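You operate a simulated robot arm through the tools that you are given. There is no shell and no other tool.

You run a simulated robot arm. Do the job below in one go: nothing can be reset, and whatever is moved stays where it is left.

Task
Fill the yellow oiler to its line with the oil its label names.
Fine: shut the lid and put the can back. Set down upright: what you pick out.

It is judged by the outcome, as a careful person would: the job done as asked, and still so three seconds after it is handed in. It fails if anything else is knocked over, pushed out of place, dropped, spilled or broken. Lids that push on must go on centred and level and be pressed home; caps that screw on are set level and turned clockwise until they are tight.

Robot
A 6-joint arm with a fingered hand, fixed in place. Base frame: the origin is at the foot of the arm, x ahead of it, y to its left, z up; the work surface is at about z = 620. Units: mm, degrees, N and s.
With the tool pointing down near the work surface it reaches from about 100 to 800 mm from the base axis. Its first joint turns from -166.0 to 166.0 degrees. Payload 5 kg.
The TCP is the grasp point between the finger pads, 36 mm short of the fingertips. In the tool frame z runs along the fingers and y along their closing line. The gripper opens to 120 mm. The gripper's body begins 42 mm behind the TCP. The gripper is a hand of 4 fingers: y runs from the thumb to the fingers, the wrist lies at [-19, -123, -211] in the tool frame, and closing takes about 1.5 s.
Orientation is that of the tool frame in the base frame, as a unit quaternion [x, y, z, w]. With the fingers straight down and the wrist toward the robot, the tool's x, y and z point along [0, 1, 0], [1, 0, 0] and [0, 0, -1] of the base frame.

Tools
- The arm moves only by the tool jog_arm. Its argument "steps" is a list that holds one entry, the list of rows, each a list of 6 numbers: the shift along the base's x, y, z in m, then the turn, a rotation vector about the base's x, y, z in degrees. In form: [[[tx, ty, tz, wx, wy, wz], ...]]. A call has 1 to 20 rows; each row is the pose to reach, as a shift and turn from the pose commanded when the call began. "hand" is the gripper command, from -1 (shut) to 1 (fully open), values between in proportion, set as the call begins (left out, the last holds). Each row takes 0.2 s and may step no farther than 50 mm and 8.6 degrees from the row before; otherwise, or with a gripper value out of range, the whole call is refused. A pose out of reach is approached as far as the arm can. The call stops where the force on the tool passes 50 N (or 10 N more than at its start, if that is more) or the arm is blocked; 0.2 s more then pass. The fingers move at their own pace (about 45 mm/s each) and stop on an object; they squeeze with about 33 N. The grip force told is the motor's: it shows also when the fingers shut on nothing. Time passes only in rows, and 0.2 s behind the last, so rows that repeat a pose let the fingers close. It gives the time, the measured TCP pose, the force on the tool (base axes), the opening and the grip force at its end, in the units of the frame above (readings bear some noise), with the torque about the TCP (base axes, N m) and any sound that the robot's microphone picked up, and new pictures: "show" is both (left out), scene, wrist or none.
- Cameras (640 x 400 px; columns grow to the right, rows downward): "scene" is fixed at [228.2, 508.9, 1356.2]; the picture's right is [-0.42, -0.91, 0.00], its down [-0.66, 0.31, -0.68] and it looks along [0.62, -0.29, -0.73] (base axes); focal length 214 px, centre (320, 200). "wrist" rides on the gripper at [73, -101, -142] in the tool frame; the picture's right is [-0.79, 0.29, -0.54], its down [-0.56, -0.70, 0.44] and it looks along [-0.25, 0.65, 0.71] (tool axes); focal length 280 px, centre (320, 200). There is no depth. A picture from a camera that has moved, and an enlarged one, comes with that camera's place and axes in the base frame and with its lens. The place of the scene camera against the robot may be out by one fixed shift of up to 25 mm in any direction.
- lift_body(by): slides the trunk up (or, below 0, down) by that many mm; the arm rides with it, the base frame stays. It gives what a move gives, with no picture.
- hand_shape(shape): the hand has 4 fingers and takes this shape, open, in about a second: jaw (thumb against the fingers, like two jaws); tri (thumb and two fingers); tip (a fingertip pinch); poke (one finger out to press); point (the index stretched); flat (the hand flat); cup (the hand cupped); fist (a fist). The gripper value then closes the fingers along that shape, each until it touches; the sizes above hold for jaw. It gives what a move gives, with no picture.
- zoom(camera, box): a new picture of the part [left, top, right, bottom] of that camera's present view, enlarged. It takes no simulated time.
- job_done(): hands the job in; it is judged then, once.

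Places have to be worked out from the pictures, the camera data and where the tool is seen. Open the gripper and draw the arm clear of the work before you hand the job in, unless the task says otherwise.

The tools are called after "Emit:" as name(argument=value, ...) on one line, values as JSON. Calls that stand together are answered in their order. jog_arm: Moves the arm, as the interface text tells. Its arguments: {"type":"object","properties":{"steps":{"type":"array","items":{"type":"array","items":{"type":"array","items":{"type":"number"}}}},"hand":{"type":"number"},"show":{"type":"string","enum":["both","scene","wrist","none"]}},"required":["steps"]} The other tools are called the same way: lift_body (by) slides the trunk up or down; hand_shape (shape) gives the hand a shape; zoom (camera, box) takes an enlarged picture of a part of a camera's view; job_done () hands the job in.

At the start:

```text
time_s: 0.0
tcp_pos: [677.3, 227.7, 1654.2]
tcp_rot: [0.708, 0.706, -0.002, 0.003]
force: [0.1, 0.1, -0.3]
wrist_torque: [0.0, 0.0, -0.01]
opening: 119.6
finger_force: 0.0
shape: jaw
trunk travel left (down, up): [-610.0, 230.0]
```

scene: 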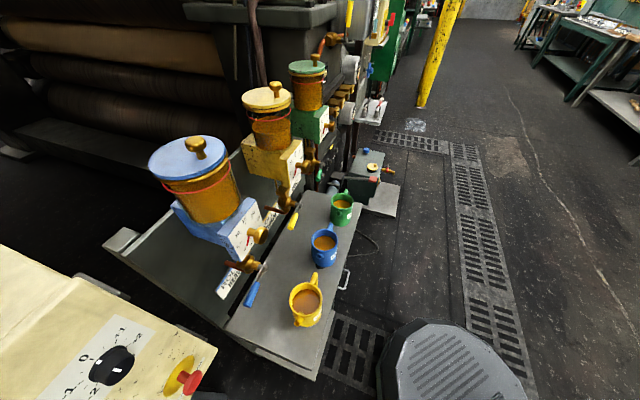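
wrist: 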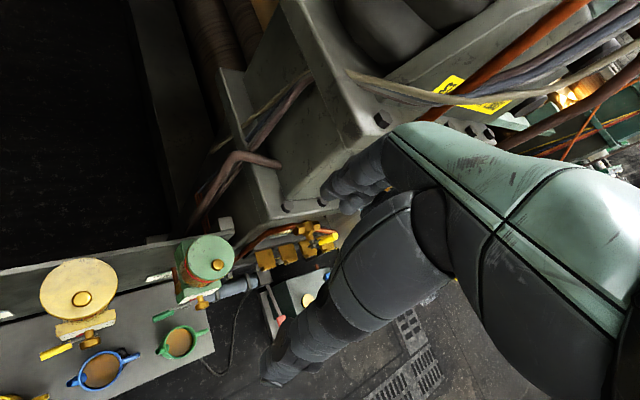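

I'll start by looking closely at the oilers, labels and cans in the scene picture.

Emit:
zoom(camera="scene", box=[220, 70, 340, 220])

Emit:
zoom(camera="scene", box=[240, 180, 380, 340])

Emit:
zoom(camera="scene", box=[140, 120, 280, 310])

Emit:
zoom(camera="wrist", box=[0, 220, 260, 400])

```text
2.67 times, centred on (280, 145) of scene
camera zoom: at [228.2, 508.9, 1356.2], right [-0.42, -0.91, 0.0], down [-0.66, 0.31, -0.68], along [0.62, -0.29, -0.73], focal length 572 px, centre (427, 347)
```

zoom: 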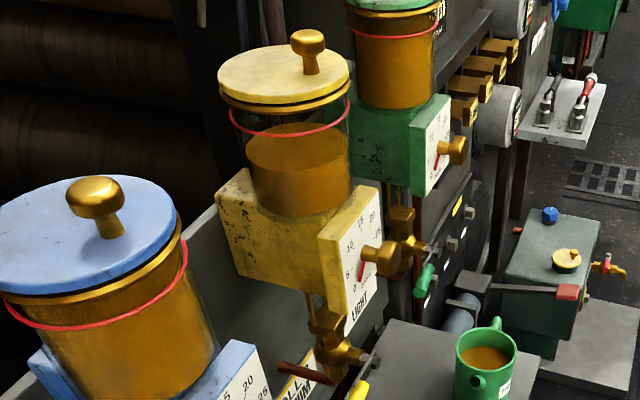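

```text
2.50 times, centred on (310, 260) of scene
camera zoom: at [228.2, 508.9, 1356.2], right [-0.42, -0.91, 0.0], down [-0.66, 0.31, -0.68], along [0.62, -0.29, -0.73], focal length 536 px, centre (345, 50)
```

zoom: 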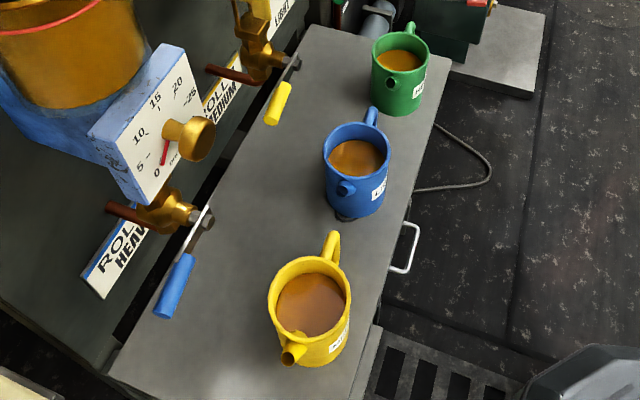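

```text
2.11 times, centred on (210, 215) of scene
camera zoom: at [228.2, 508.9, 1356.2], right [-0.42, -0.91, 0.0], down [-0.66, 0.31, -0.68], along [0.62, -0.29, -0.73], focal length 452 px, centre (552, 168)
```

zoom: 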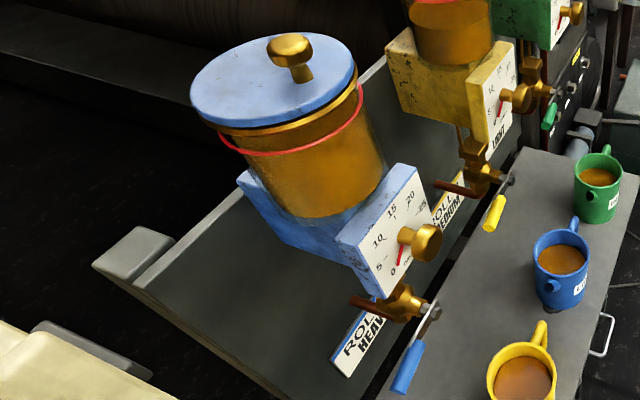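

```text
2.22 times, centred on (130, 310) of wrist
camera zoom: at [576.4, 301.6, 1794.7], right [0.28, -0.79, 0.55], down [-0.7, -0.56, -0.44], along [0.65, -0.26, -0.71], focal length 623 px, centre (742, -44)
```

zoom: 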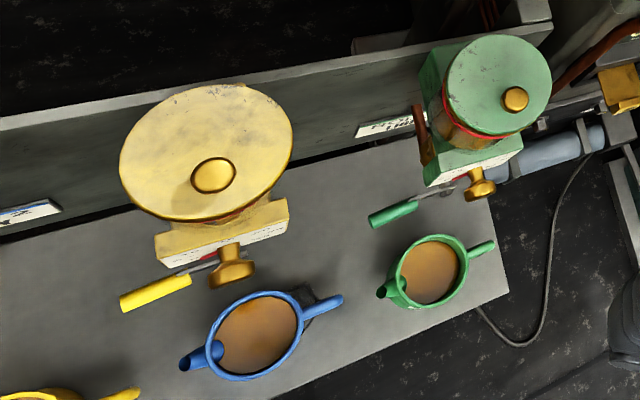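

Next I zoom harder on the labels of the yellow oiler, the nearby signs and the cans.

Emit:
zoom(camera="scene", box=[265, 140, 325, 215])

Emit:
zoom(camera="scene", box=[325, 190, 365, 230])

Emit:
zoom(camera="scene", box=[300, 220, 350, 270])

Emit:
zoom(camera="scene", box=[280, 270, 335, 335])

Emit:
zoom(camera="scene", box=[205, 200, 300, 305])

```text
5.33 times, centred on (295, 178) of scene
camera zoom: at [228.2, 508.9, 1356.2], right [-0.42, -0.91, 0.0], down [-0.66, 0.31, -0.68], along [0.62, -0.29, -0.73], focal length 1144 px, centre (453, 320)
```

zoom: 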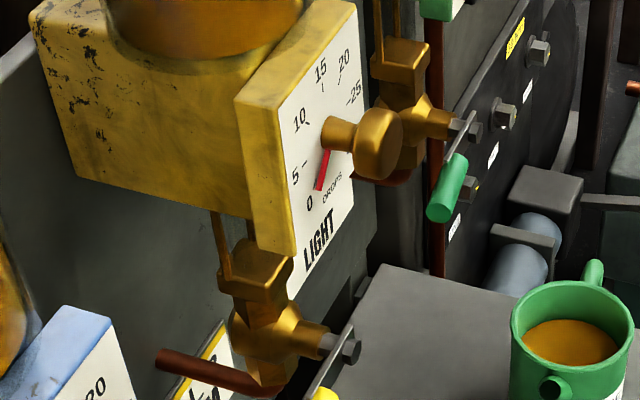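

```text
10.00 times, centred on (345, 210) of scene
camera zoom: at [228.2, 508.9, 1356.2], right [-0.42, -0.91, 0.0], down [-0.66, 0.31, -0.68], along [0.62, -0.29, -0.73], focal length 2145 px, centre (70, 100)
```

zoom: 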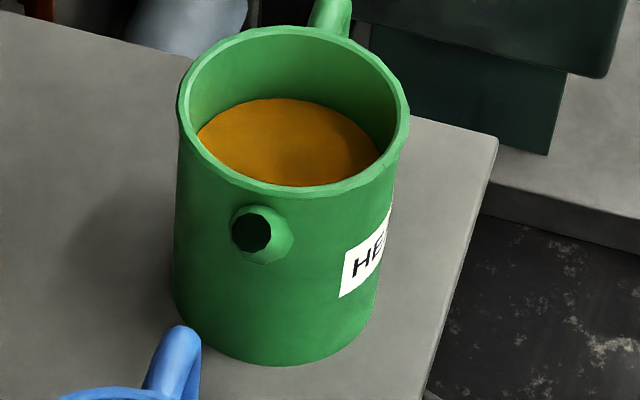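

```text
8.00 times, centred on (325, 245) of scene
camera zoom: at [228.2, 508.9, 1356.2], right [-0.42, -0.91, 0.0], down [-0.66, 0.31, -0.68], along [0.62, -0.29, -0.73], focal length 1716 px, centre (280, -160)
```

zoom: 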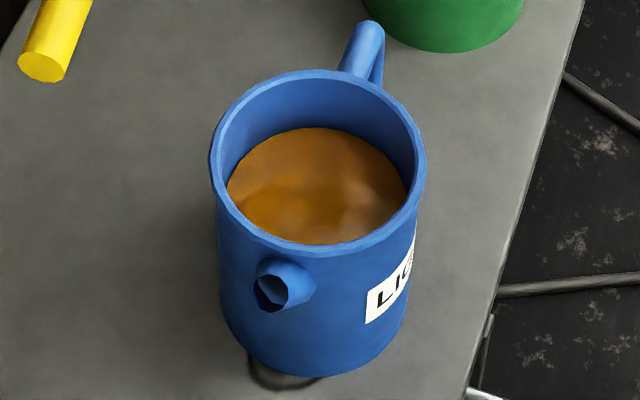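

```text
6.15 times, centred on (308, 302) of scene
camera zoom: at [228.2, 508.9, 1356.2], right [-0.42, -0.91, 0.0], down [-0.66, 0.31, -0.68], along [0.62, -0.29, -0.73], focal length 1320 px, centre (397, -431)
```

zoom: 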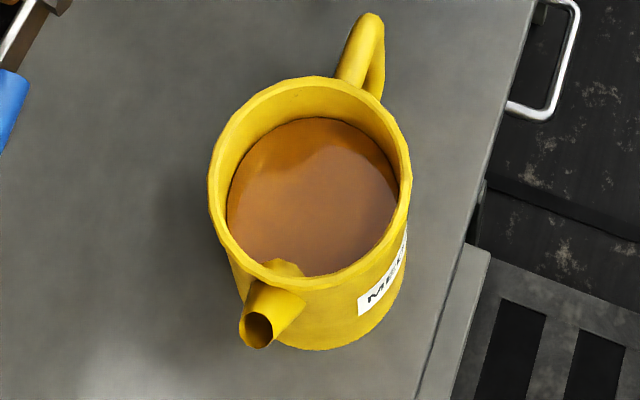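

```text
3.81 times, centred on (252, 252) of scene
camera zoom: at [228.2, 508.9, 1356.2], right [-0.42, -0.91, 0.0], down [-0.66, 0.31, -0.68], along [0.62, -0.29, -0.73], focal length 817 px, centre (577, 0)
```

zoom: 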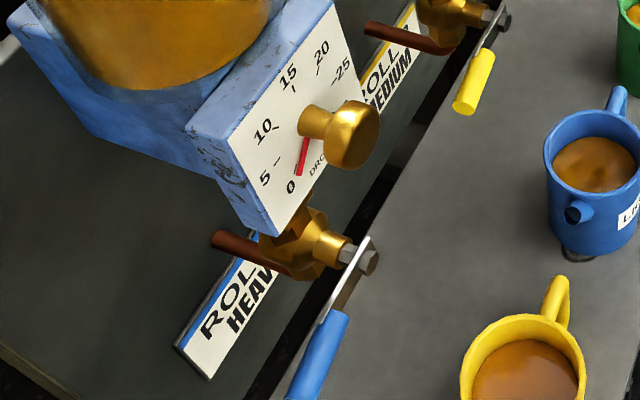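

The lettering under the yellow dial ("LIGHT") may be the green oiler's wall sign seen behind it, while the yellow-striped sign reads "ROLL … MEDIUM". I'll back the hand off and turn it towards the machine to look at the labels face on.

Emit:
jog_arm(steps=[[[-0.025, 0.008, 0, 0, 0, 7], [-0.05, 0.016, 0, 0, 0, 14], [-0.075, 0.024, 0, 0, 0, 21], [-0.1, 0.032, 0, 0, 0, 28], [-0.125, 0.04, 0, 0, 0, 35], [-0.15, 0.048, 0, 0, 0, 42], [-0.175, 0.056, 0, 0, 0, 49], [-0.2, 0.064, 0, 0, 0, 56], [-0.22, 0.072, 0, 0, 0, 62], [-0.24, 0.08, 0, 0, 0, 68]]], show="both")

```text
time_s: 2.2
tcp_pos: [367.2, 568.2, 1656.9]
tcp_rot: [0.376, 0.926, -0.008, 0.029]
force: [-0.7, 0.6, -0.9]
wrist_torque: [-0.06, -0.01, -0.02]
opening: 119.9
finger_force: 0.0
shape: jaw
out of reach, approached as far as the arm can: row 1, 2, 3, 4, 5, 6, 7, 8, 9, 10
trunk travel left (down, up): [-610.0, 230.0]
camera wrist: at [237.8, 551.0, 1792.9], right [0.74, -0.32, 0.59], down [-0.07, -0.91, -0.41], along [0.67, 0.27, -0.69], focal length 280 px, centre (320, 200)
```

scene: 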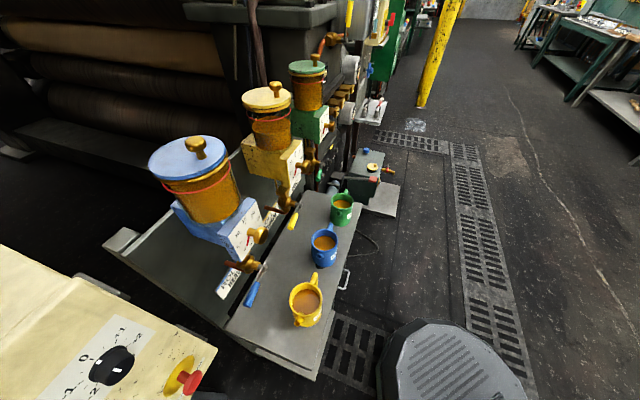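
wrist: 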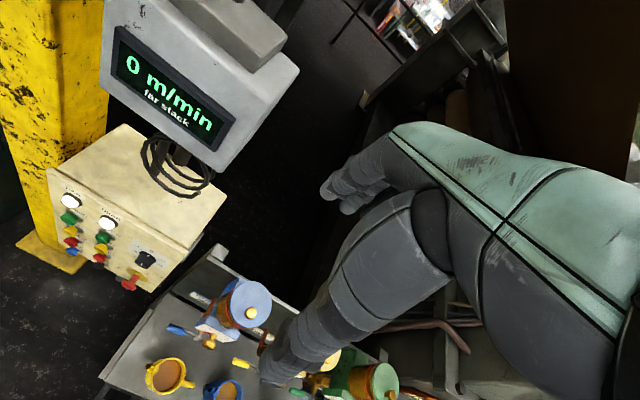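

That pose was out of the arm's reach at this height and it ended off the command. I'll check where it settles with a small downward/backward move before lowering the trunk.

Emit:
jog_arm(steps=[[[-0.01, -0.02, -0.02, 0, 0, 0], [-0.02, -0.04, -0.04, 0, 0, 0], [-0.03, -0.06, -0.06, 0, 0, 0], [-0.03, -0.06, -0.06, 0, 0, 0]]], show="none")

```text
time_s: 3.2
tcp_pos: [369.0, 566.3, 1657.2]
tcp_rot: [0.377, 0.926, -0.007, 0.027]
force: [-0.7, -0.7, 1.0]
wrist_torque: [-0.02, 0.01, 0.01]
opening: 119.9
finger_force: 0.0
shape: jaw
out of reach, approached as far as the arm can: row 1, 2, 3, 4
trunk travel left (down, up): [-610.0, 230.0]
```

The arm hardly moved, so this height with the tool pointing down is at its limit there. I'll command it straight down in steps over the clear area in front of the table.

Emit:
jog_arm(steps=[[[0, 0, -0.04, 0, 0, 0], [0, 0, -0.08, 0, 0, 0], [0, 0, -0.12, 0, 0, 0], [0, 0, -0.16, 0, 0, 0], [0, 0, -0.2, 0, 0, 0], [0, 0, -0.24, 0, 0, 0], [0, 0, -0.28, 0, 0, 0], [0, 0, -0.32, 0, 0, 0]]], show="scene")

```text
time_s: 5.0
tcp_pos: [404.6, 645.5, 1332.2]
tcp_rot: [0.377, 0.926, -0.006, 0.027]
force: [1.1, -0.4, -0.4]
wrist_torque: [-0.02, -0.03, -0.02]
opening: 119.8
finger_force: 0.1
shape: jaw
out of reach, approached as far as the arm can: row 1, 2, 3, 4, 5, 6, 7, 8
trunk travel left (down, up): [-610.0, 230.0]
```

scene: 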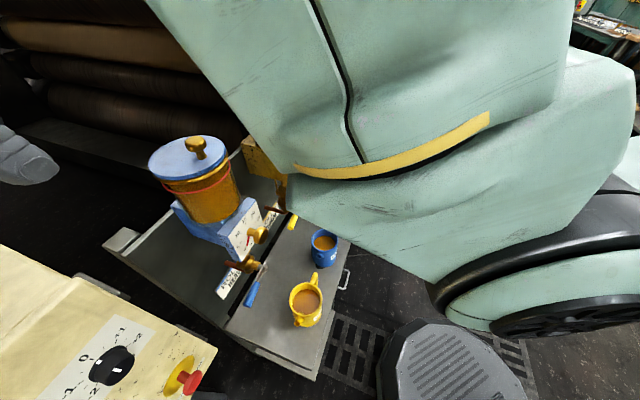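

The arm seems unable to fold the wrist closer than about 650 mm from its shoulder, so high, close-in poses are out of reach; lower ones should work. I'll bring the command back out to match the actual place and raise it slightly, to be in a known reachable pose.

Emit:
jog_arm(steps=[[[0, 0.05, 0.015, 0, 0, 0], [0, 0.1, 0.03, 0, 0, 0], [0, 0.15, 0.045, 0, 0, 0], [0, 0.19, 0.06, 0, 0, 0], [0, 0.23, 0.075, 0, 0, 0], [0, 0.27, 0.09, 0, 0, 0], [0, 0.31, 0.105, 0, 0, 0], [0, 0.35, 0.12, 0, 0, 0], [0, 0.397, 0.126, 0, 0, 0], [0, 0.397, 0.126, 0, 0, 0]]], show="wrist")

```text
refused: row 1 steps farther than a row can; nothing moved
```

The first row stepped slightly too far; I resend it with smaller steps.

Emit:
jog_arm(steps=[[[0, 0.04, 0.015, 0, 0, 0], [0, 0.08, 0.03, 0, 0, 0], [0, 0.12, 0.045, 0, 0, 0], [0, 0.16, 0.06, 0, 0, 0], [0, 0.2, 0.075, 0, 0, 0], [0, 0.24, 0.09, 0, 0, 0], [0, 0.28, 0.105, 0, 0, 0], [0, 0.32, 0.12, 0, 0, 0], [0, 0.36, 0.126, 0, 0, 0], [0, 0.397, 0.126, 0, 0, 0], [0, 0.397, 0.126, 0, 0, 0]]], show="wrist")

```text
time_s: 5.8
tcp_pos: [405.8, 740.9, 1444.7]
tcp_rot: [0.385, 0.919, 0.076, 0.026]
force: [-7.9, -37.4, 9.9]
wrist_torque: [-0.05, -0.27, -0.91]
opening: 118.8
finger_force: 0.0
shape: jaw
out of reach, approached as far as the arm can: row 3, 4
trunk travel left (down, up): [-610.0, 230.0]
stopped in row 4: the force on the tool passed its limit at 55 N (the readings are from after the stop); the commanded pose is now the measured one
camera wrist: at [268.9, 704.7, 1567.3], right [0.7, -0.43, 0.57], down [-0.05, -0.83, -0.56], along [0.71, 0.36, -0.6], focal length 280 px, centre (320, 200)
```

wrist: 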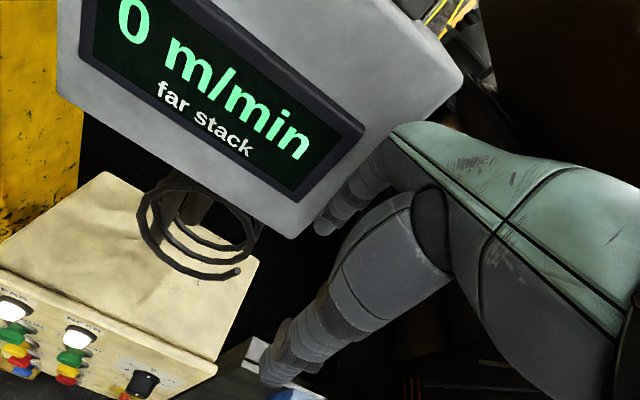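

The command base is the pose actually reached, so I overran and a finger touched the display box. I back straight off in −y at once.

Emit:
jog_arm(steps=[[[0, -0.03, 0.0, 0, 0, 0], [0, -0.06, 0, 0, 0, 0], [0, -0.09, 0, 0, 0, 0], [0, -0.09, 0, 0, 0, 0]]], show="both")

```text
time_s: 6.8
tcp_pos: [408.7, 668.1, 1431.4]
tcp_rot: [0.382, 0.921, 0.071, 0.027]
force: [0.2, 0.5, -0.6]
wrist_torque: [-0.01, 0.02, 0.02]
opening: 120.1
finger_force: 0.1
shape: jaw
trunk travel left (down, up): [-610.0, 230.0]
camera wrist: at [271.9, 632.1, 1556.6], right [0.7, -0.42, 0.58], down [-0.05, -0.84, -0.55], along [0.71, 0.36, -0.61], focal length 280 px, centre (320, 200)
```

scene: 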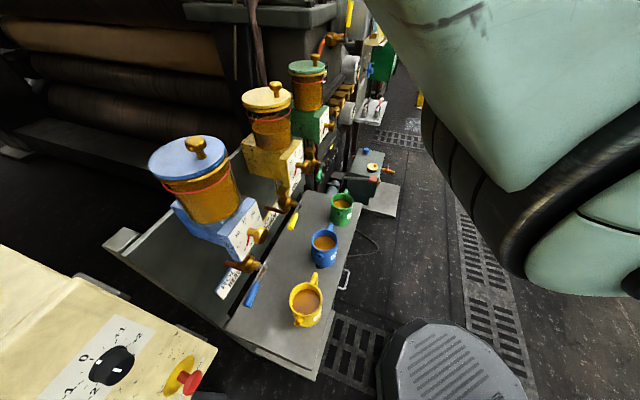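
wrist: 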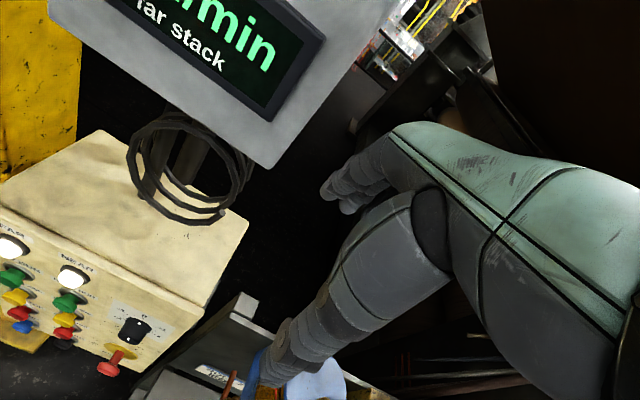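

The display looks unharmed and the hand is clear. I retrace up and back along the arc already travelled, to near the starting pose, keeping outside the arm's fold limit.

Emit:
jog_arm(steps=[[[-0.007, -0.017, 0.043, 0, 0, 0], [-0.015, -0.034, 0.086, 0, 0, 0], [-0.022, -0.051, 0.129, 0, 0, 0], [-0.03, -0.068, 0.172, 0, 0, 0], [-0.037, -0.085, 0.215, 0, 0, 0], [-0.001, -0.106, 0.215, 0, 0, -5.67], [0.034, -0.127, 0.215, 0, 0, -11.3], [0.07, -0.148, 0.215, 0, 0, -17], [0.095, -0.175, 0.215, 0, 0, -22.7], [0.12, -0.202, 0.215, 0, 0, -28.3], [0.145, -0.229, 0.215, 0, 0, -34], [0.167, -0.263, 0.215, 0, 0, -39.7], [0.189, -0.297, 0.215, 0, 0, -45.3], [0.211, -0.331, 0.215, 0, 0, -51], [0.231, -0.365, 0.215, 0, 0, -56.7], [0.25, -0.398, 0.215, 0, 0, -62.3], [0.27, -0.432, 0.215, 0, 0, -68]]], show="both")

```text
time_s: 10.4
tcp_pos: [685.1, 231.9, 1651.7]
tcp_rot: [0.832, 0.549, 0.045, 0.061]
force: [-0.9, -0.3, 0.2]
wrist_torque: [0.03, 0.01, 0.04]
opening: 119.9
finger_force: 0.0
shape: jaw
out of reach, approached as far as the arm can: row 3, 4, 5, 6, 7, 8, 9, 10, 11, 12, 13, 14, 15, 16, 17
trunk travel left (down, up): [-610.0, 230.0]
camera wrist: at [602.2, 344.8, 1775.6], right [-0.13, -0.81, 0.57], down [-0.79, -0.27, -0.55], along [0.6, -0.52, -0.61], focal length 280 px, centre (320, 200)
```

scene: 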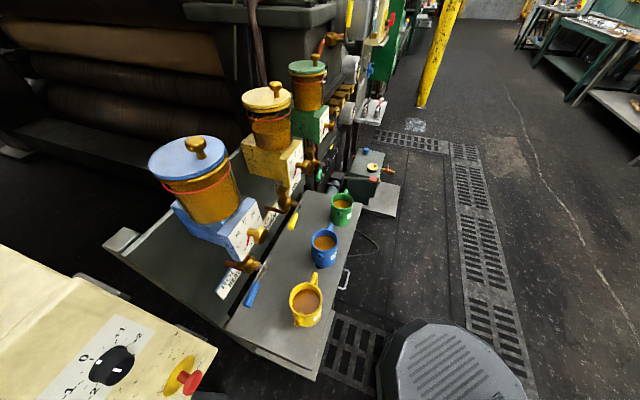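
wrist: 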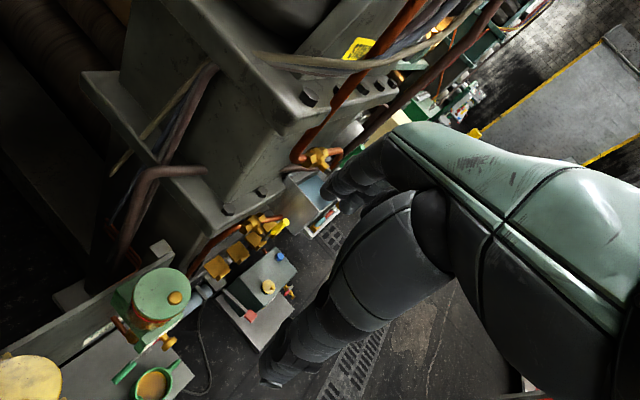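

The arm is back near the start pose, with some tilt left over from the touch. I now bring it down on the clear right-hand side, outside its fold limit, straightening the tool as it goes.

Emit:
jog_arm(steps=[[[0.014, -0.02, -0.038, 0.75, 2.05, 0], [0.028, -0.041, -0.076, 1.5, 4.1, 0], [0.041, -0.061, -0.114, 2.25, 6.15, 0], [0.055, -0.082, -0.152, 3, 8.2, 0], [0.061, -0.104, -0.193, 3, 8.2, 0], [0.067, -0.127, -0.234, 3, 8.2, 0], [0.074, -0.149, -0.275, 3, 8.2, 0], [0.08, -0.172, -0.315, 3, 8.2, 0], [0.076, -0.18, -0.362, 3, 8.2, 0], [0.072, -0.187, -0.409, 3, 8.2, 0], [0.069, -0.195, -0.455, 3, 8.2, 0], [0.065, -0.202, -0.502, 3, 8.2, 0], [0.047, -0.202, -0.542, 3, 8.2, 0], [0.029, -0.202, -0.582, 3, 8.2, 0], [0.011, -0.202, -0.622, 3, 8.2, 0], [-0.007, -0.202, -0.662, 3, 8.2, 0], [-0.025, -0.202, -0.702, 3, 8.2, 0]]], show="both")

```text
time_s: 14.0
tcp_pos: [659.0, 34.4, 949.5]
tcp_rot: [0.834, 0.552, 0.001, 0.002]
force: [0.3, -0.3, 0.5]
wrist_torque: [0.01, 0.02, 0.01]
opening: 119.9
finger_force: 0.1
shape: jaw
out of reach, approached as far as the arm can: row 1, 2, 3, 4, 5, 6, 7, 8, 9, 10, 11
trunk travel left (down, up): [-610.0, 230.0]
camera wrist: at [593.9, 139.8, 1090.5], right [-0.05, -0.84, 0.54], down [-0.86, -0.24, -0.44], along [0.5, -0.49, -0.71], focal length 280 px, centre (320, 200)
```

scene: 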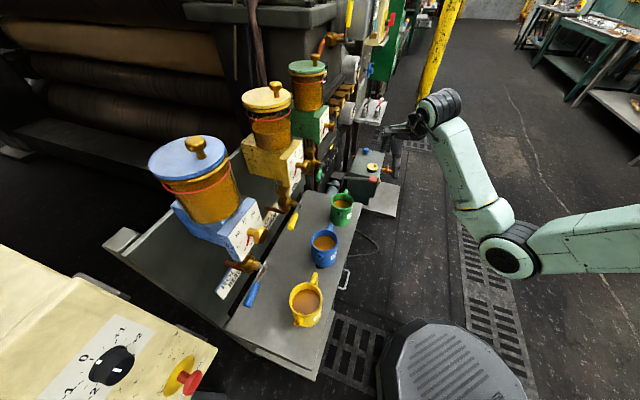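
wrist: 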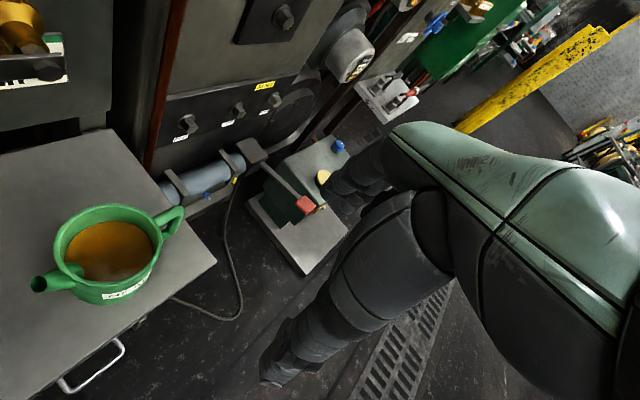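

The arm is now in reach again beside the green can, and the green can's label starts to show. I move in front of the table and turn the camera towards the yellow oiler and its signs.

Emit:
jog_arm(steps=[[[-0.016, 0.022, -0.01, 0, 0, 7.8], [-0.032, 0.043, -0.02, 0, 0, 15.6], [-0.048, 0.065, -0.03, 0, 0, 23.4], [-0.064, 0.086, -0.04, 0, 0, 31.2], [-0.08, 0.108, -0.05, 0, 0, 39], [-0.095, 0.13, -0.06, 0, 0, 46.8], [-0.111, 0.151, -0.07, 0, 0, 54.6], [-0.127, 0.173, -0.08, 0, 0, 62.4], [-0.143, 0.194, -0.09, 0, 0, 70.2], [-0.159, 0.216, -0.1, 0, 0, 78]]], show="both")

```text
time_s: 16.2
tcp_pos: [444.1, 317.6, 850.0]
tcp_rot: [0.479, 0.874, -0.025, 0.078]
force: [0.8, -0.9, -0.4]
wrist_torque: [0.03, 0.01, 0.03]
opening: 120.0
finger_force: 0.1
shape: jaw
out of reach, approached as far as the arm can: row 1, 2, 3, 4, 5, 6, 7, 8, 9, 10
trunk travel left (down, up): [-610.0, 230.0]
camera wrist: at [304.7, 339.0, 974.2], right [0.6, -0.44, 0.67], down [-0.24, -0.9, -0.37], along [0.76, 0.06, -0.64], focal length 280 px, centre (320, 200)
```

scene: 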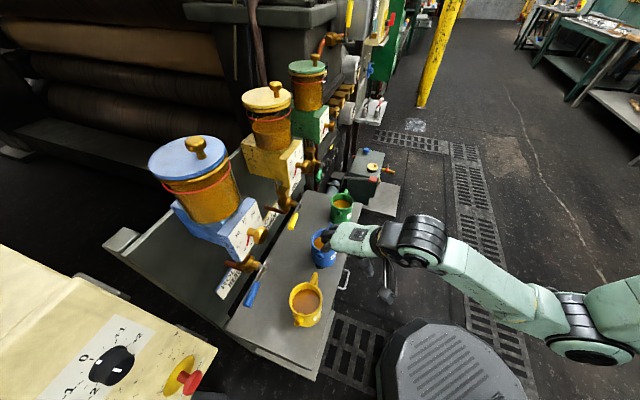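
wrist: 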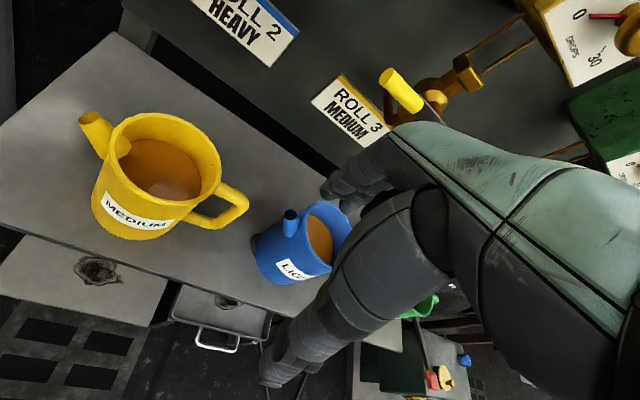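

The wall sign under the yellow oiler reads "ROLL 3 MEDIUM" (yellow stripe), and the yellow can is labelled MEDIUM. I zoom to confirm the labels and the can's shape.

Emit:
zoom(camera="wrist", box=[60, 80, 280, 260])

Emit:
zoom(camera="wrist", box=[280, 40, 480, 170])

Emit:
zoom(camera="wrist", box=[500, 0, 640, 190])

Emit:
zoom(camera="wrist", box=[240, 180, 360, 300])

```text
2.22 times, centred on (170, 170) of wrist
camera zoom: at [304.7, 339.0, 974.2], right [0.6, -0.44, 0.67], down [-0.24, -0.9, -0.37], along [0.76, 0.06, -0.64], focal length 623 px, centre (653, 267)
```

zoom: 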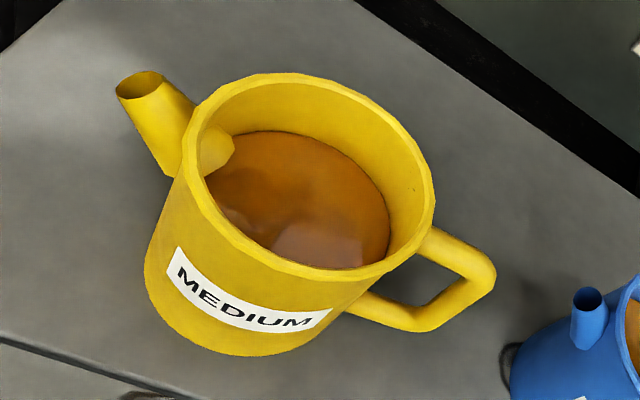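

```text
3.08 times, centred on (380, 105) of wrist
camera zoom: at [304.7, 339.0, 974.2], right [0.6, -0.44, 0.67], down [-0.24, -0.9, -0.37], along [0.76, 0.06, -0.64], focal length 863 px, centre (135, 492)
```

zoom: 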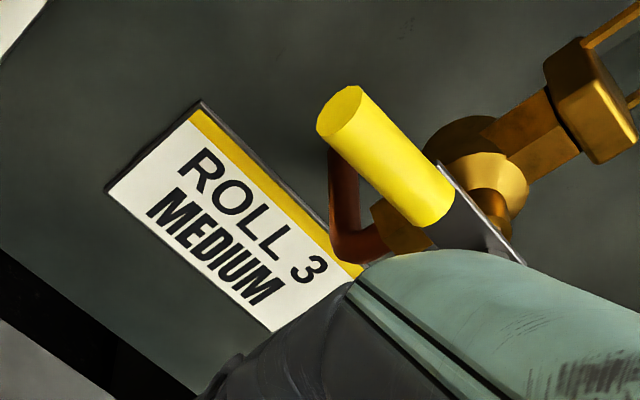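

```text
2.11 times, centred on (570, 95) of wrist
camera zoom: at [304.7, 339.0, 974.2], right [0.6, -0.44, 0.67], down [-0.24, -0.9, -0.37], along [0.76, 0.06, -0.64], focal length 590 px, centre (-206, 421)
```

zoom: 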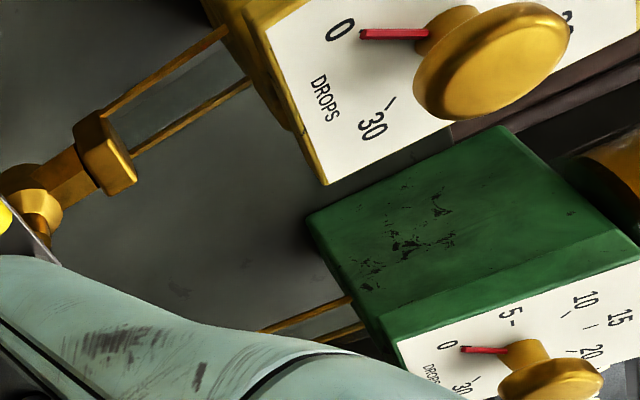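

```text
3.33 times, centred on (300, 240) of wrist
camera zoom: at [304.7, 339.0, 974.2], right [0.6, -0.44, 0.67], down [-0.24, -0.9, -0.37], along [0.76, 0.06, -0.64], focal length 935 px, centre (387, 67)
```

zoom: 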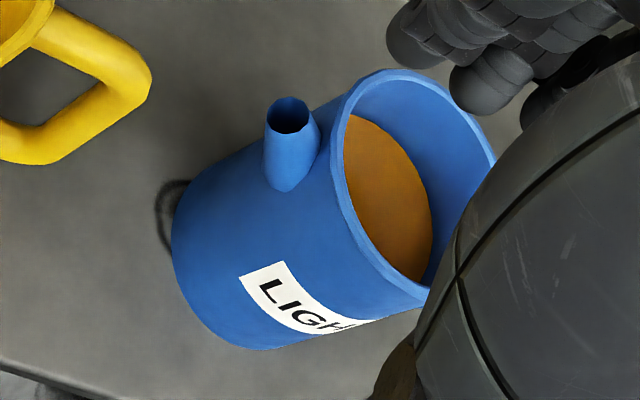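

Confirmed: yellow oiler → MEDIUM → the yellow can. The arm is near its fold limit here, so I raise the trunk to give it room to work below the shoulder.

Emit:
lift_body(by=150)

```text
time_s: 18.0
tcp_pos: [443.3, 317.5, 999.7]
tcp_rot: [0.479, 0.874, -0.026, 0.079]
force: [0.4, -0.2, 0.6]
wrist_torque: [0.01, 0.02, 0.0]
opening: 120.0
finger_force: 0.0
shape: jaw
trunk travel left (down, up): [-760.0, 80.0]
```

I raise the trunk the rest of the way; the lids are high and the wrist needs to be well below the shoulder.

Emit:
lift_body(by=80)

Emit:
jog_arm(steps=[[[0, 0, -0.04, 1.7, 1.6, 0], [0, 0, -0.08, 3.5, 3.2, 0], [0, 0, -0.11, 5.2, 4.9, 0], [0, 0, -0.13, 7, 6.5, 0], [0, 0, -0.13, 7, 6.5, 0]]], show="wrist")

```text
time_s: 19.1
tcp_pos: [443.7, 317.5, 1080.7]
tcp_rot: [0.479, 0.874, -0.026, 0.079]
force: [0.9, -0.2, -0.3]
wrist_torque: [-0.01, 0.02, -0.04]
opening: 119.8
finger_force: 0.1
shape: jaw
trunk travel left (down, up): [-840.0, 0.0]
```

```text
time_s: 20.3
tcp_pos: [412.8, 344.7, 939.5]
tcp_rot: [0.497, 0.867, -0.001, 0.026]
force: [0.0, 0.8, 0.1]
wrist_torque: [0.04, 0.02, 0.02]
opening: 120.1
finger_force: 0.0
shape: jaw
out of reach, approached as far as the arm can: row 1, 2, 3, 4, 5
trunk travel left (down, up): [-840.0, 0.0]
camera wrist: at [282.7, 359.2, 1073.9], right [0.62, -0.52, 0.58], down [-0.3, -0.85, -0.43], along [0.72, 0.1, -0.69], focal length 280 px, centre (320, 200)
```

wrist: 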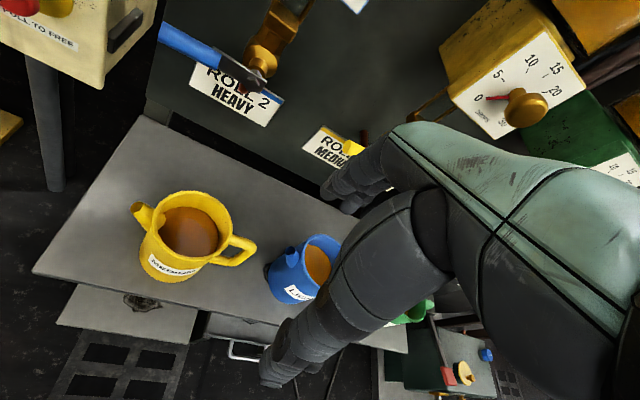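

Still flagged out of reach, so another joint limit is involved. I look at how the arm is folded right now from the scene camera.

Emit:
zoom(camera="scene", box=[240, 100, 640, 400])

Emit:
zoom(camera="wrist", box=[320, 0, 640, 200])

```text
1.33 times, centred on (440, 250) of scene
camera zoom: at [228.2, 508.9, 1356.2], right [-0.42, -0.91, 0.0], down [-0.66, 0.31, -0.68], along [0.62, -0.29, -0.73], focal length 286 px, centre (160, 133)
```

zoom: 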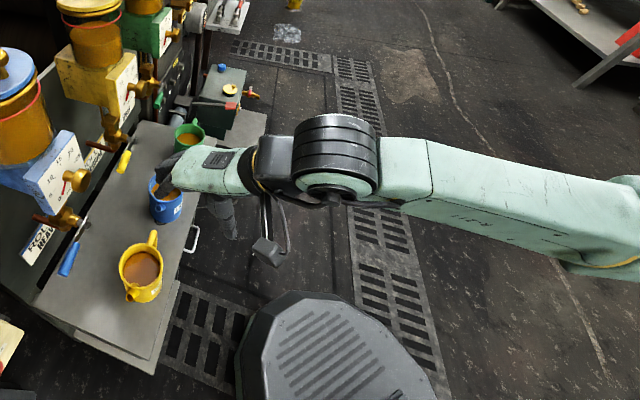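

```text
2.00 times, centred on (480, 100) of wrist
camera zoom: at [282.7, 359.2, 1073.9], right [0.62, -0.52, 0.58], down [-0.3, -0.85, -0.43], along [0.72, 0.1, -0.69], focal length 561 px, centre (0, 400)
```

zoom: 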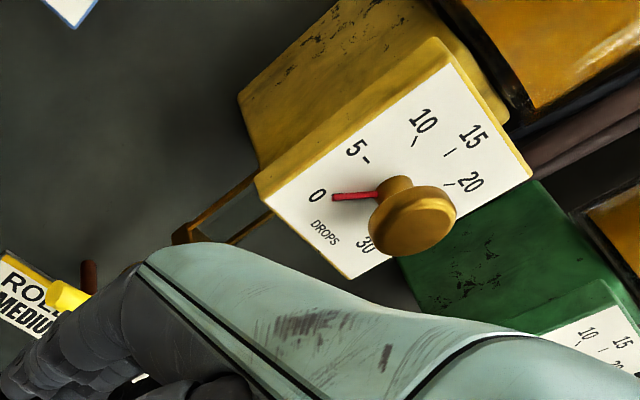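

Now it's clear: the elbow hangs low and the hand's turn about vertical hits a stop when its y-axis comes within about 10° of the arm's own azimuth; turning the other way (negative) should be free. I test that here, turning the tool −74° in clear air.

Emit:
jog_arm(steps=[[[0.005, -0.005, 0, 0, 0, -7.4], [0.01, -0.01, 0, 0, 0, -14.8], [0.015, -0.015, 0, 0, 0, -22.2], [0.02, -0.02, 0, 0, 0, -29.6], [0.025, -0.025, 0, 0, 0, -37], [0.03, -0.03, 0, 0, 0, -44.4], [0.035, -0.035, 0, 0, 0, -51.8], [0.04, -0.04, 0, 0, 0, -59.2], [0.045, -0.045, 0, 0, 0, -66.6], [0.05, -0.05, 0, 0, 0, -74]]], show="both")

```text
time_s: 22.5
tcp_pos: [463.0, 294.9, 940.4]
tcp_rot: [0.919, 0.393, -0.016, 0.02]
force: [0.2, 0.5, -0.2]
wrist_torque: [-0.01, 0.0, 0.0]
opening: 120.1
finger_force: 0.1
shape: jaw
trunk travel left (down, up): [-840.0, 0.0]
camera wrist: at [442.4, 424.4, 1074.6], right [-0.33, -0.74, 0.59], down [-0.9, 0.05, -0.43], along [0.29, -0.67, -0.68], focal length 280 px, centre (320, 200)
```

scene: 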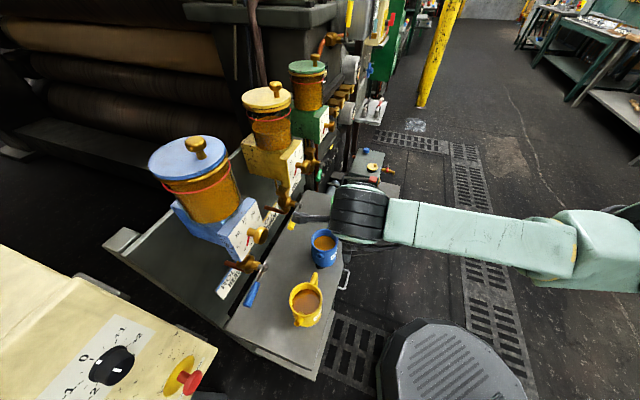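
wrist: 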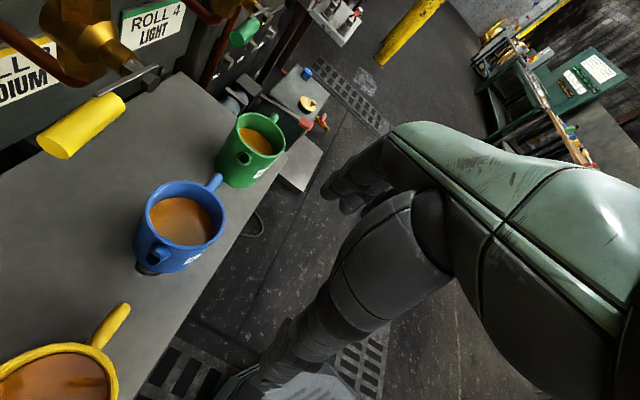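

That worked: negative yaw is free (and the green oiler's sign is "ROLL 4 LIGHT", so MEDIUM is right for yellow). Next I move up to a clear spot right of the yellow oiler to inspect its lid and hinge.

Emit:
jog_arm(steps=[[[0.024, -0.004, 0.034, 0.33, 0.04, 4.85], [0.048, -0.008, 0.069, 0.66, 0.07, 9.7], [0.072, -0.012, 0.103, 1.0, 0.11, 14.56], [0.096, -0.016, 0.138, 1.32, 0.15, 19.4], [0.12, -0.019, 0.172, 1.65, 0.18, 24.26], [0.145, -0.023, 0.207, 1.99, 0.22, 29.1], [0.169, -0.027, 0.241, 2.32, 0.26, 33.97], [0.193, -0.031, 0.276, 2.65, 0.29, 38.8], [0.217, -0.035, 0.31, 2.98, 0.33, 43.67]]], show="both")

```text
time_s: 24.5
tcp_pos: [680.1, 259.7, 1250.0]
tcp_rot: [0.706, 0.708, -0.002, 0.001]
force: [-0.5, 0.3, 0.2]
wrist_torque: [0.01, 0.01, 0.02]
opening: 119.6
finger_force: 0.1
shape: jaw
trunk travel left (down, up): [-840.0, 0.0]
camera wrist: at [579.0, 331.8, 1390.3], right [0.29, -0.79, 0.54], down [-0.7, -0.56, -0.44], along [0.65, -0.25, -0.71], focal length 280 px, centre (320, 200)
```

scene: 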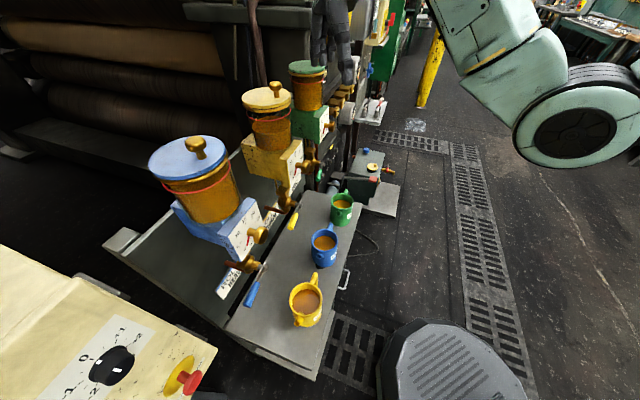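
wrist: 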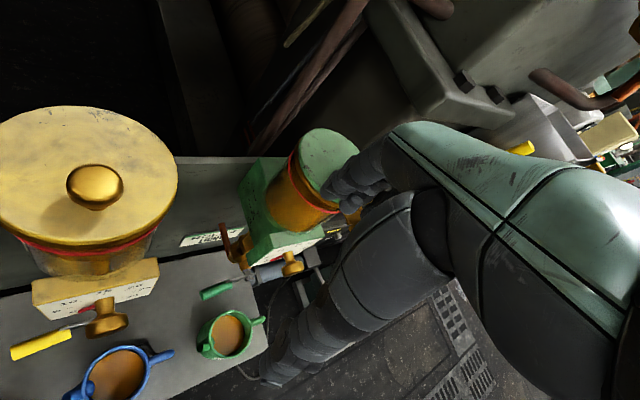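

Emit:
zoom(camera="wrist", box=[0, 80, 200, 340])

Emit:
zoom(camera="wrist", box=[220, 100, 400, 300])

Emit:
zoom(camera="scene", box=[230, 70, 310, 130])

```text
1.54 times, centred on (100, 210) of wrist
camera zoom: at [579.0, 331.8, 1390.3], right [0.29, -0.79, 0.54], down [-0.7, -0.56, -0.44], along [0.65, -0.25, -0.71], focal length 431 px, centre (658, 185)
```

zoom: 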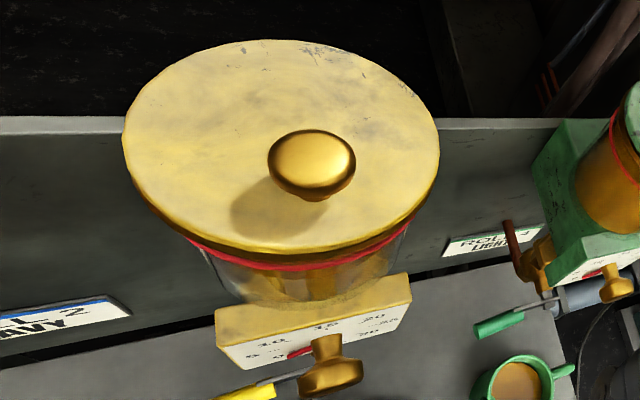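

```text
2.00 times, centred on (310, 200) of wrist
camera zoom: at [579.0, 331.8, 1390.3], right [0.29, -0.79, 0.54], down [-0.7, -0.56, -0.44], along [0.65, -0.25, -0.71], focal length 561 px, centre (340, 200)
```

zoom: 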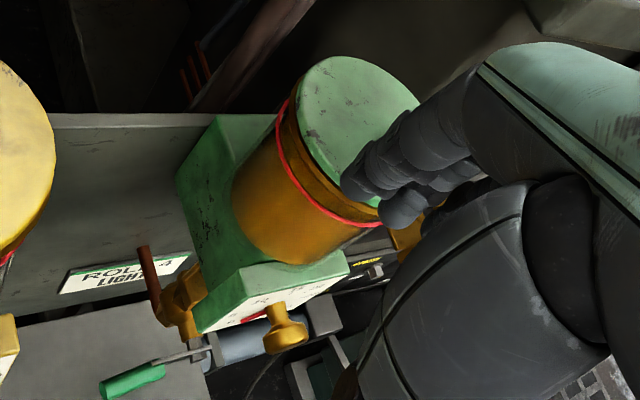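

```text
6.67 times, centred on (270, 100) of scene
camera zoom: at [228.2, 508.9, 1356.2], right [-0.42, -0.91, 0.0], down [-0.66, 0.31, -0.68], along [0.62, -0.29, -0.73], focal length 1430 px, centre (653, 867)
```

zoom: 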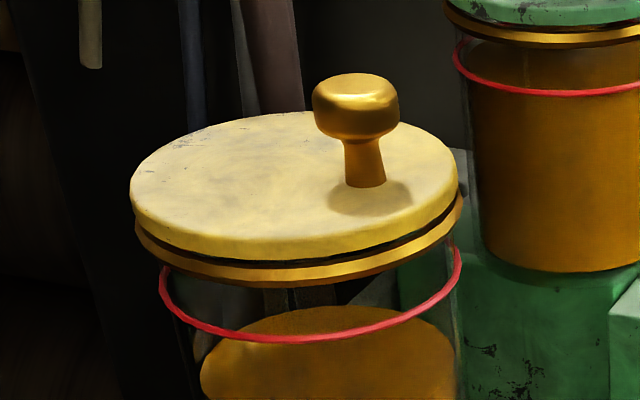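

The lid is a ~100 mm disc centred near (662, 416, 1189), with its knob about 26 mm in front of centre at roughly (648, 395), head top ≈ z 1225. I rotate the hand so that it closes along the row (hinge) direction and move above the knob, still well clear, to look.

Emit:
jog_arm(steps=[[[0, 0, 0, 0, 0, -7.3], [0, 0, 0.005, 0, 0, -14.6], [0, 0, 0.015, 0, 0, -22], [0, 0, 0.03, 0, 0, -29.3], [0, 0, 0.05, 0, 0, -36.6], [0, 0, 0.07, 0, 0, -44], [-0.01, 0.04, 0.08, 0, 0, -44], [-0.02, 0.08, 0.08, 0, 0, -44], [-0.03, 0.12, 0.08, 0, 0, -44], [-0.032, 0.135, 0.08, 0, 0, -44]]], show="both")

```text
time_s: 26.7
tcp_pos: [660.1, 401.1, 1323.0]
tcp_rot: [0.92, 0.392, -0.001, 0.001]
force: [0.2, 0.6, 0.1]
wrist_torque: [-0.02, 0.03, 0.01]
opening: 119.7
finger_force: 0.1
shape: jaw
out of reach, approached as far as the arm can: row 6, 7, 8, 9, 10
trunk travel left (down, up): [-840.0, 0.0]
camera wrist: at [637.6, 523.4, 1463.8], right [-0.34, -0.77, 0.54], down [-0.89, 0.08, -0.44], along [0.3, -0.64, -0.71], focal length 280 px, centre (320, 200)
```

scene: 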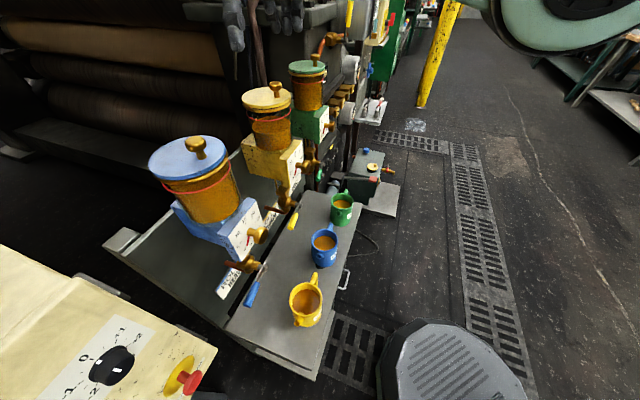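
wrist: 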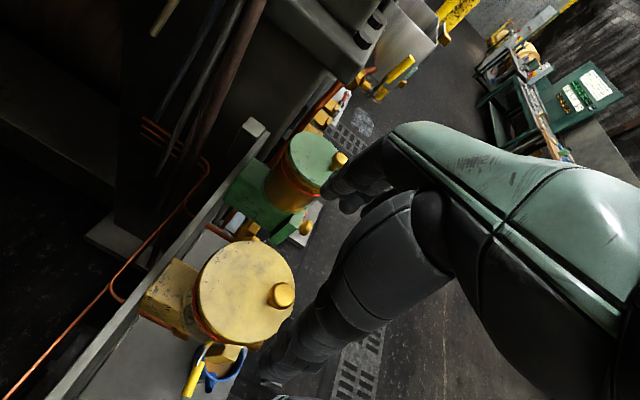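

A small bump shows at the back edge of the lid; I zoom in to see if it's the hinge.

Emit:
zoom(camera="wrist", box=[140, 200, 340, 400])

Emit:
zoom(camera="wrist", box=[240, 110, 380, 250])

Emit:
zoom(camera="scene", box=[180, 0, 340, 110])

```text
2.00 times, centred on (240, 300) of wrist
camera zoom: at [637.6, 523.4, 1463.8], right [-0.34, -0.77, 0.54], down [-0.89, 0.08, -0.44], along [0.3, -0.64, -0.71], focal length 561 px, centre (480, 0)
```

zoom: 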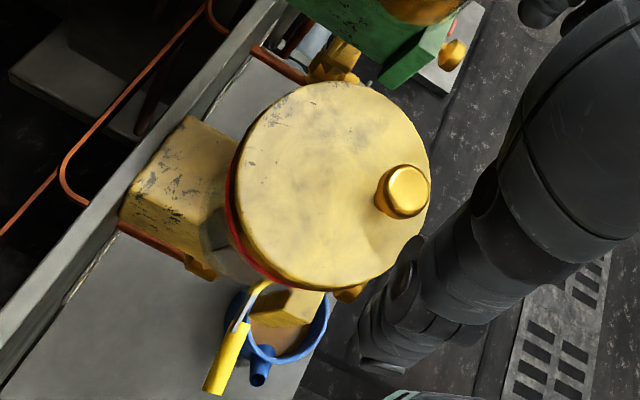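

```text
2.86 times, centred on (310, 180) of wrist
camera zoom: at [637.6, 523.4, 1463.8], right [-0.34, -0.77, 0.54], down [-0.89, 0.08, -0.44], along [0.3, -0.64, -0.71], focal length 801 px, centre (349, 257)
```

zoom: 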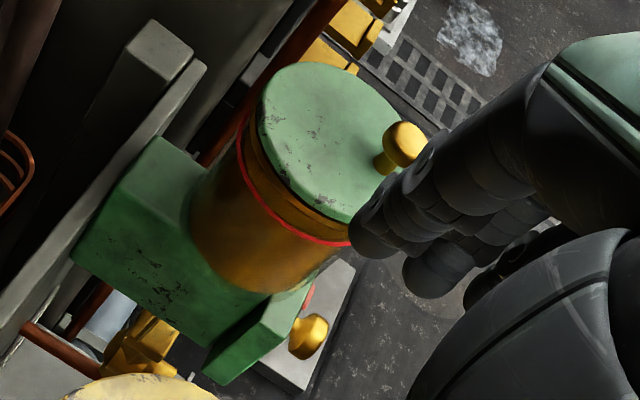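

```text
3.64 times, centred on (260, 55) of scene
camera zoom: at [228.2, 508.9, 1356.2], right [-0.42, -0.91, 0.0], down [-0.66, 0.31, -0.68], along [0.62, -0.29, -0.73], focal length 780 px, centre (538, 727)
```

zoom: 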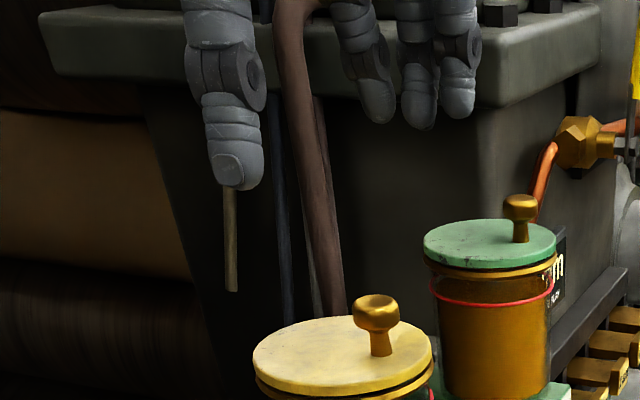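

No hinge hardware is visible from here, so I'll test gently. The pose is feasible lower down, so I descend to just above the knob (fingertips ~10 mm above it) with the jaws half closed and check alignment.

Emit:
jog_arm(steps=[[[-0.004, -0.003, -0.015, 0, 0, 0], [-0.008, -0.006, -0.03, 0, 0, 0], [-0.0125, -0.008, -0.045, 0, 0, 0], [-0.0125, -0.008, -0.045, 0, 0, 0], [-0.0125, -0.008, -0.045, 0, 0, 0]]], hand=0.1, show="both")

```text
time_s: 27.9
tcp_pos: [648.1, 392.3, 1278.7]
tcp_rot: [0.92, 0.393, -0.001, 0.001]
force: [-0.4, -0.2, 0.3]
wrist_torque: [0.02, 0.0, 0.03]
opening: 66.4
finger_force: 0.0
shape: jaw
trunk travel left (down, up): [-840.0, 0.0]
camera wrist: at [624.5, 514.9, 1419.1], right [-0.34, -0.77, 0.54], down [-0.89, 0.08, -0.44], along [0.3, -0.64, -0.71], focal length 280 px, centre (320, 200)
```

scene: 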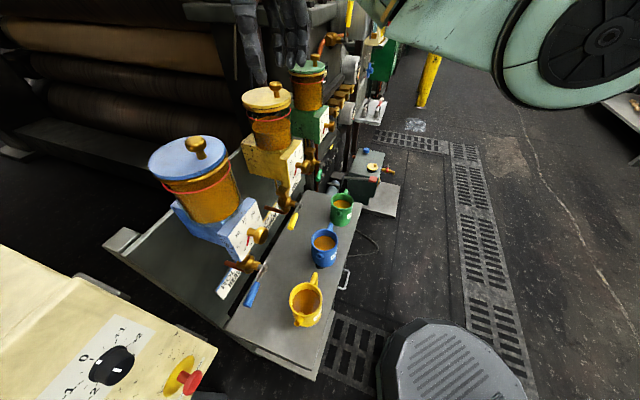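
wrist: 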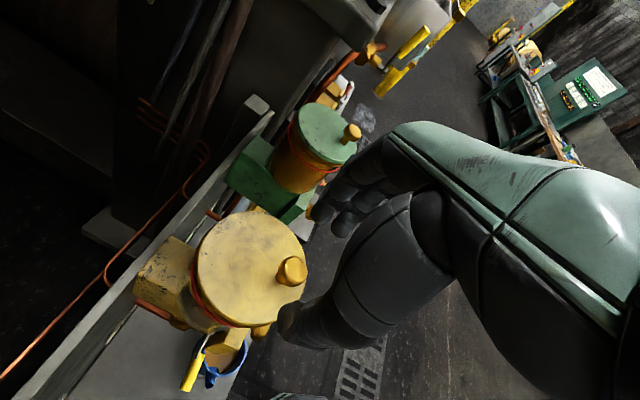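

Emit:
zoom(camera="wrist", box=[180, 180, 400, 360])

Emit:
zoom(camera="scene", box=[215, 20, 335, 120])

```text
2.22 times, centred on (290, 270) of wrist
camera zoom: at [624.5, 514.9, 1419.1], right [-0.34, -0.77, 0.54], down [-0.89, 0.08, -0.44], along [0.3, -0.64, -0.71], focal length 623 px, centre (387, 44)
```

zoom: 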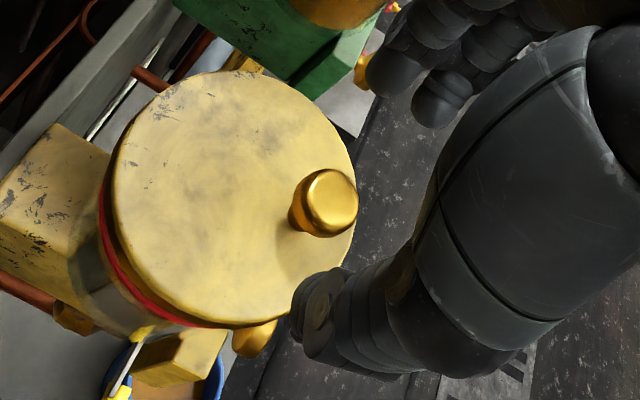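

```text
4.00 times, centred on (275, 70) of scene
camera zoom: at [228.2, 508.9, 1356.2], right [-0.42, -0.91, 0.0], down [-0.66, 0.31, -0.68], along [0.62, -0.29, -0.73], focal length 858 px, centre (500, 720)
```

zoom: 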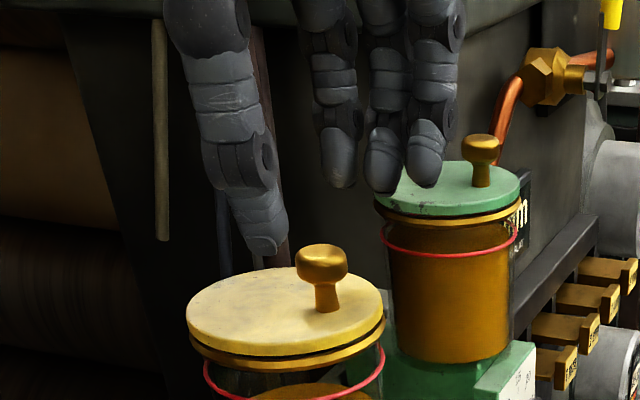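

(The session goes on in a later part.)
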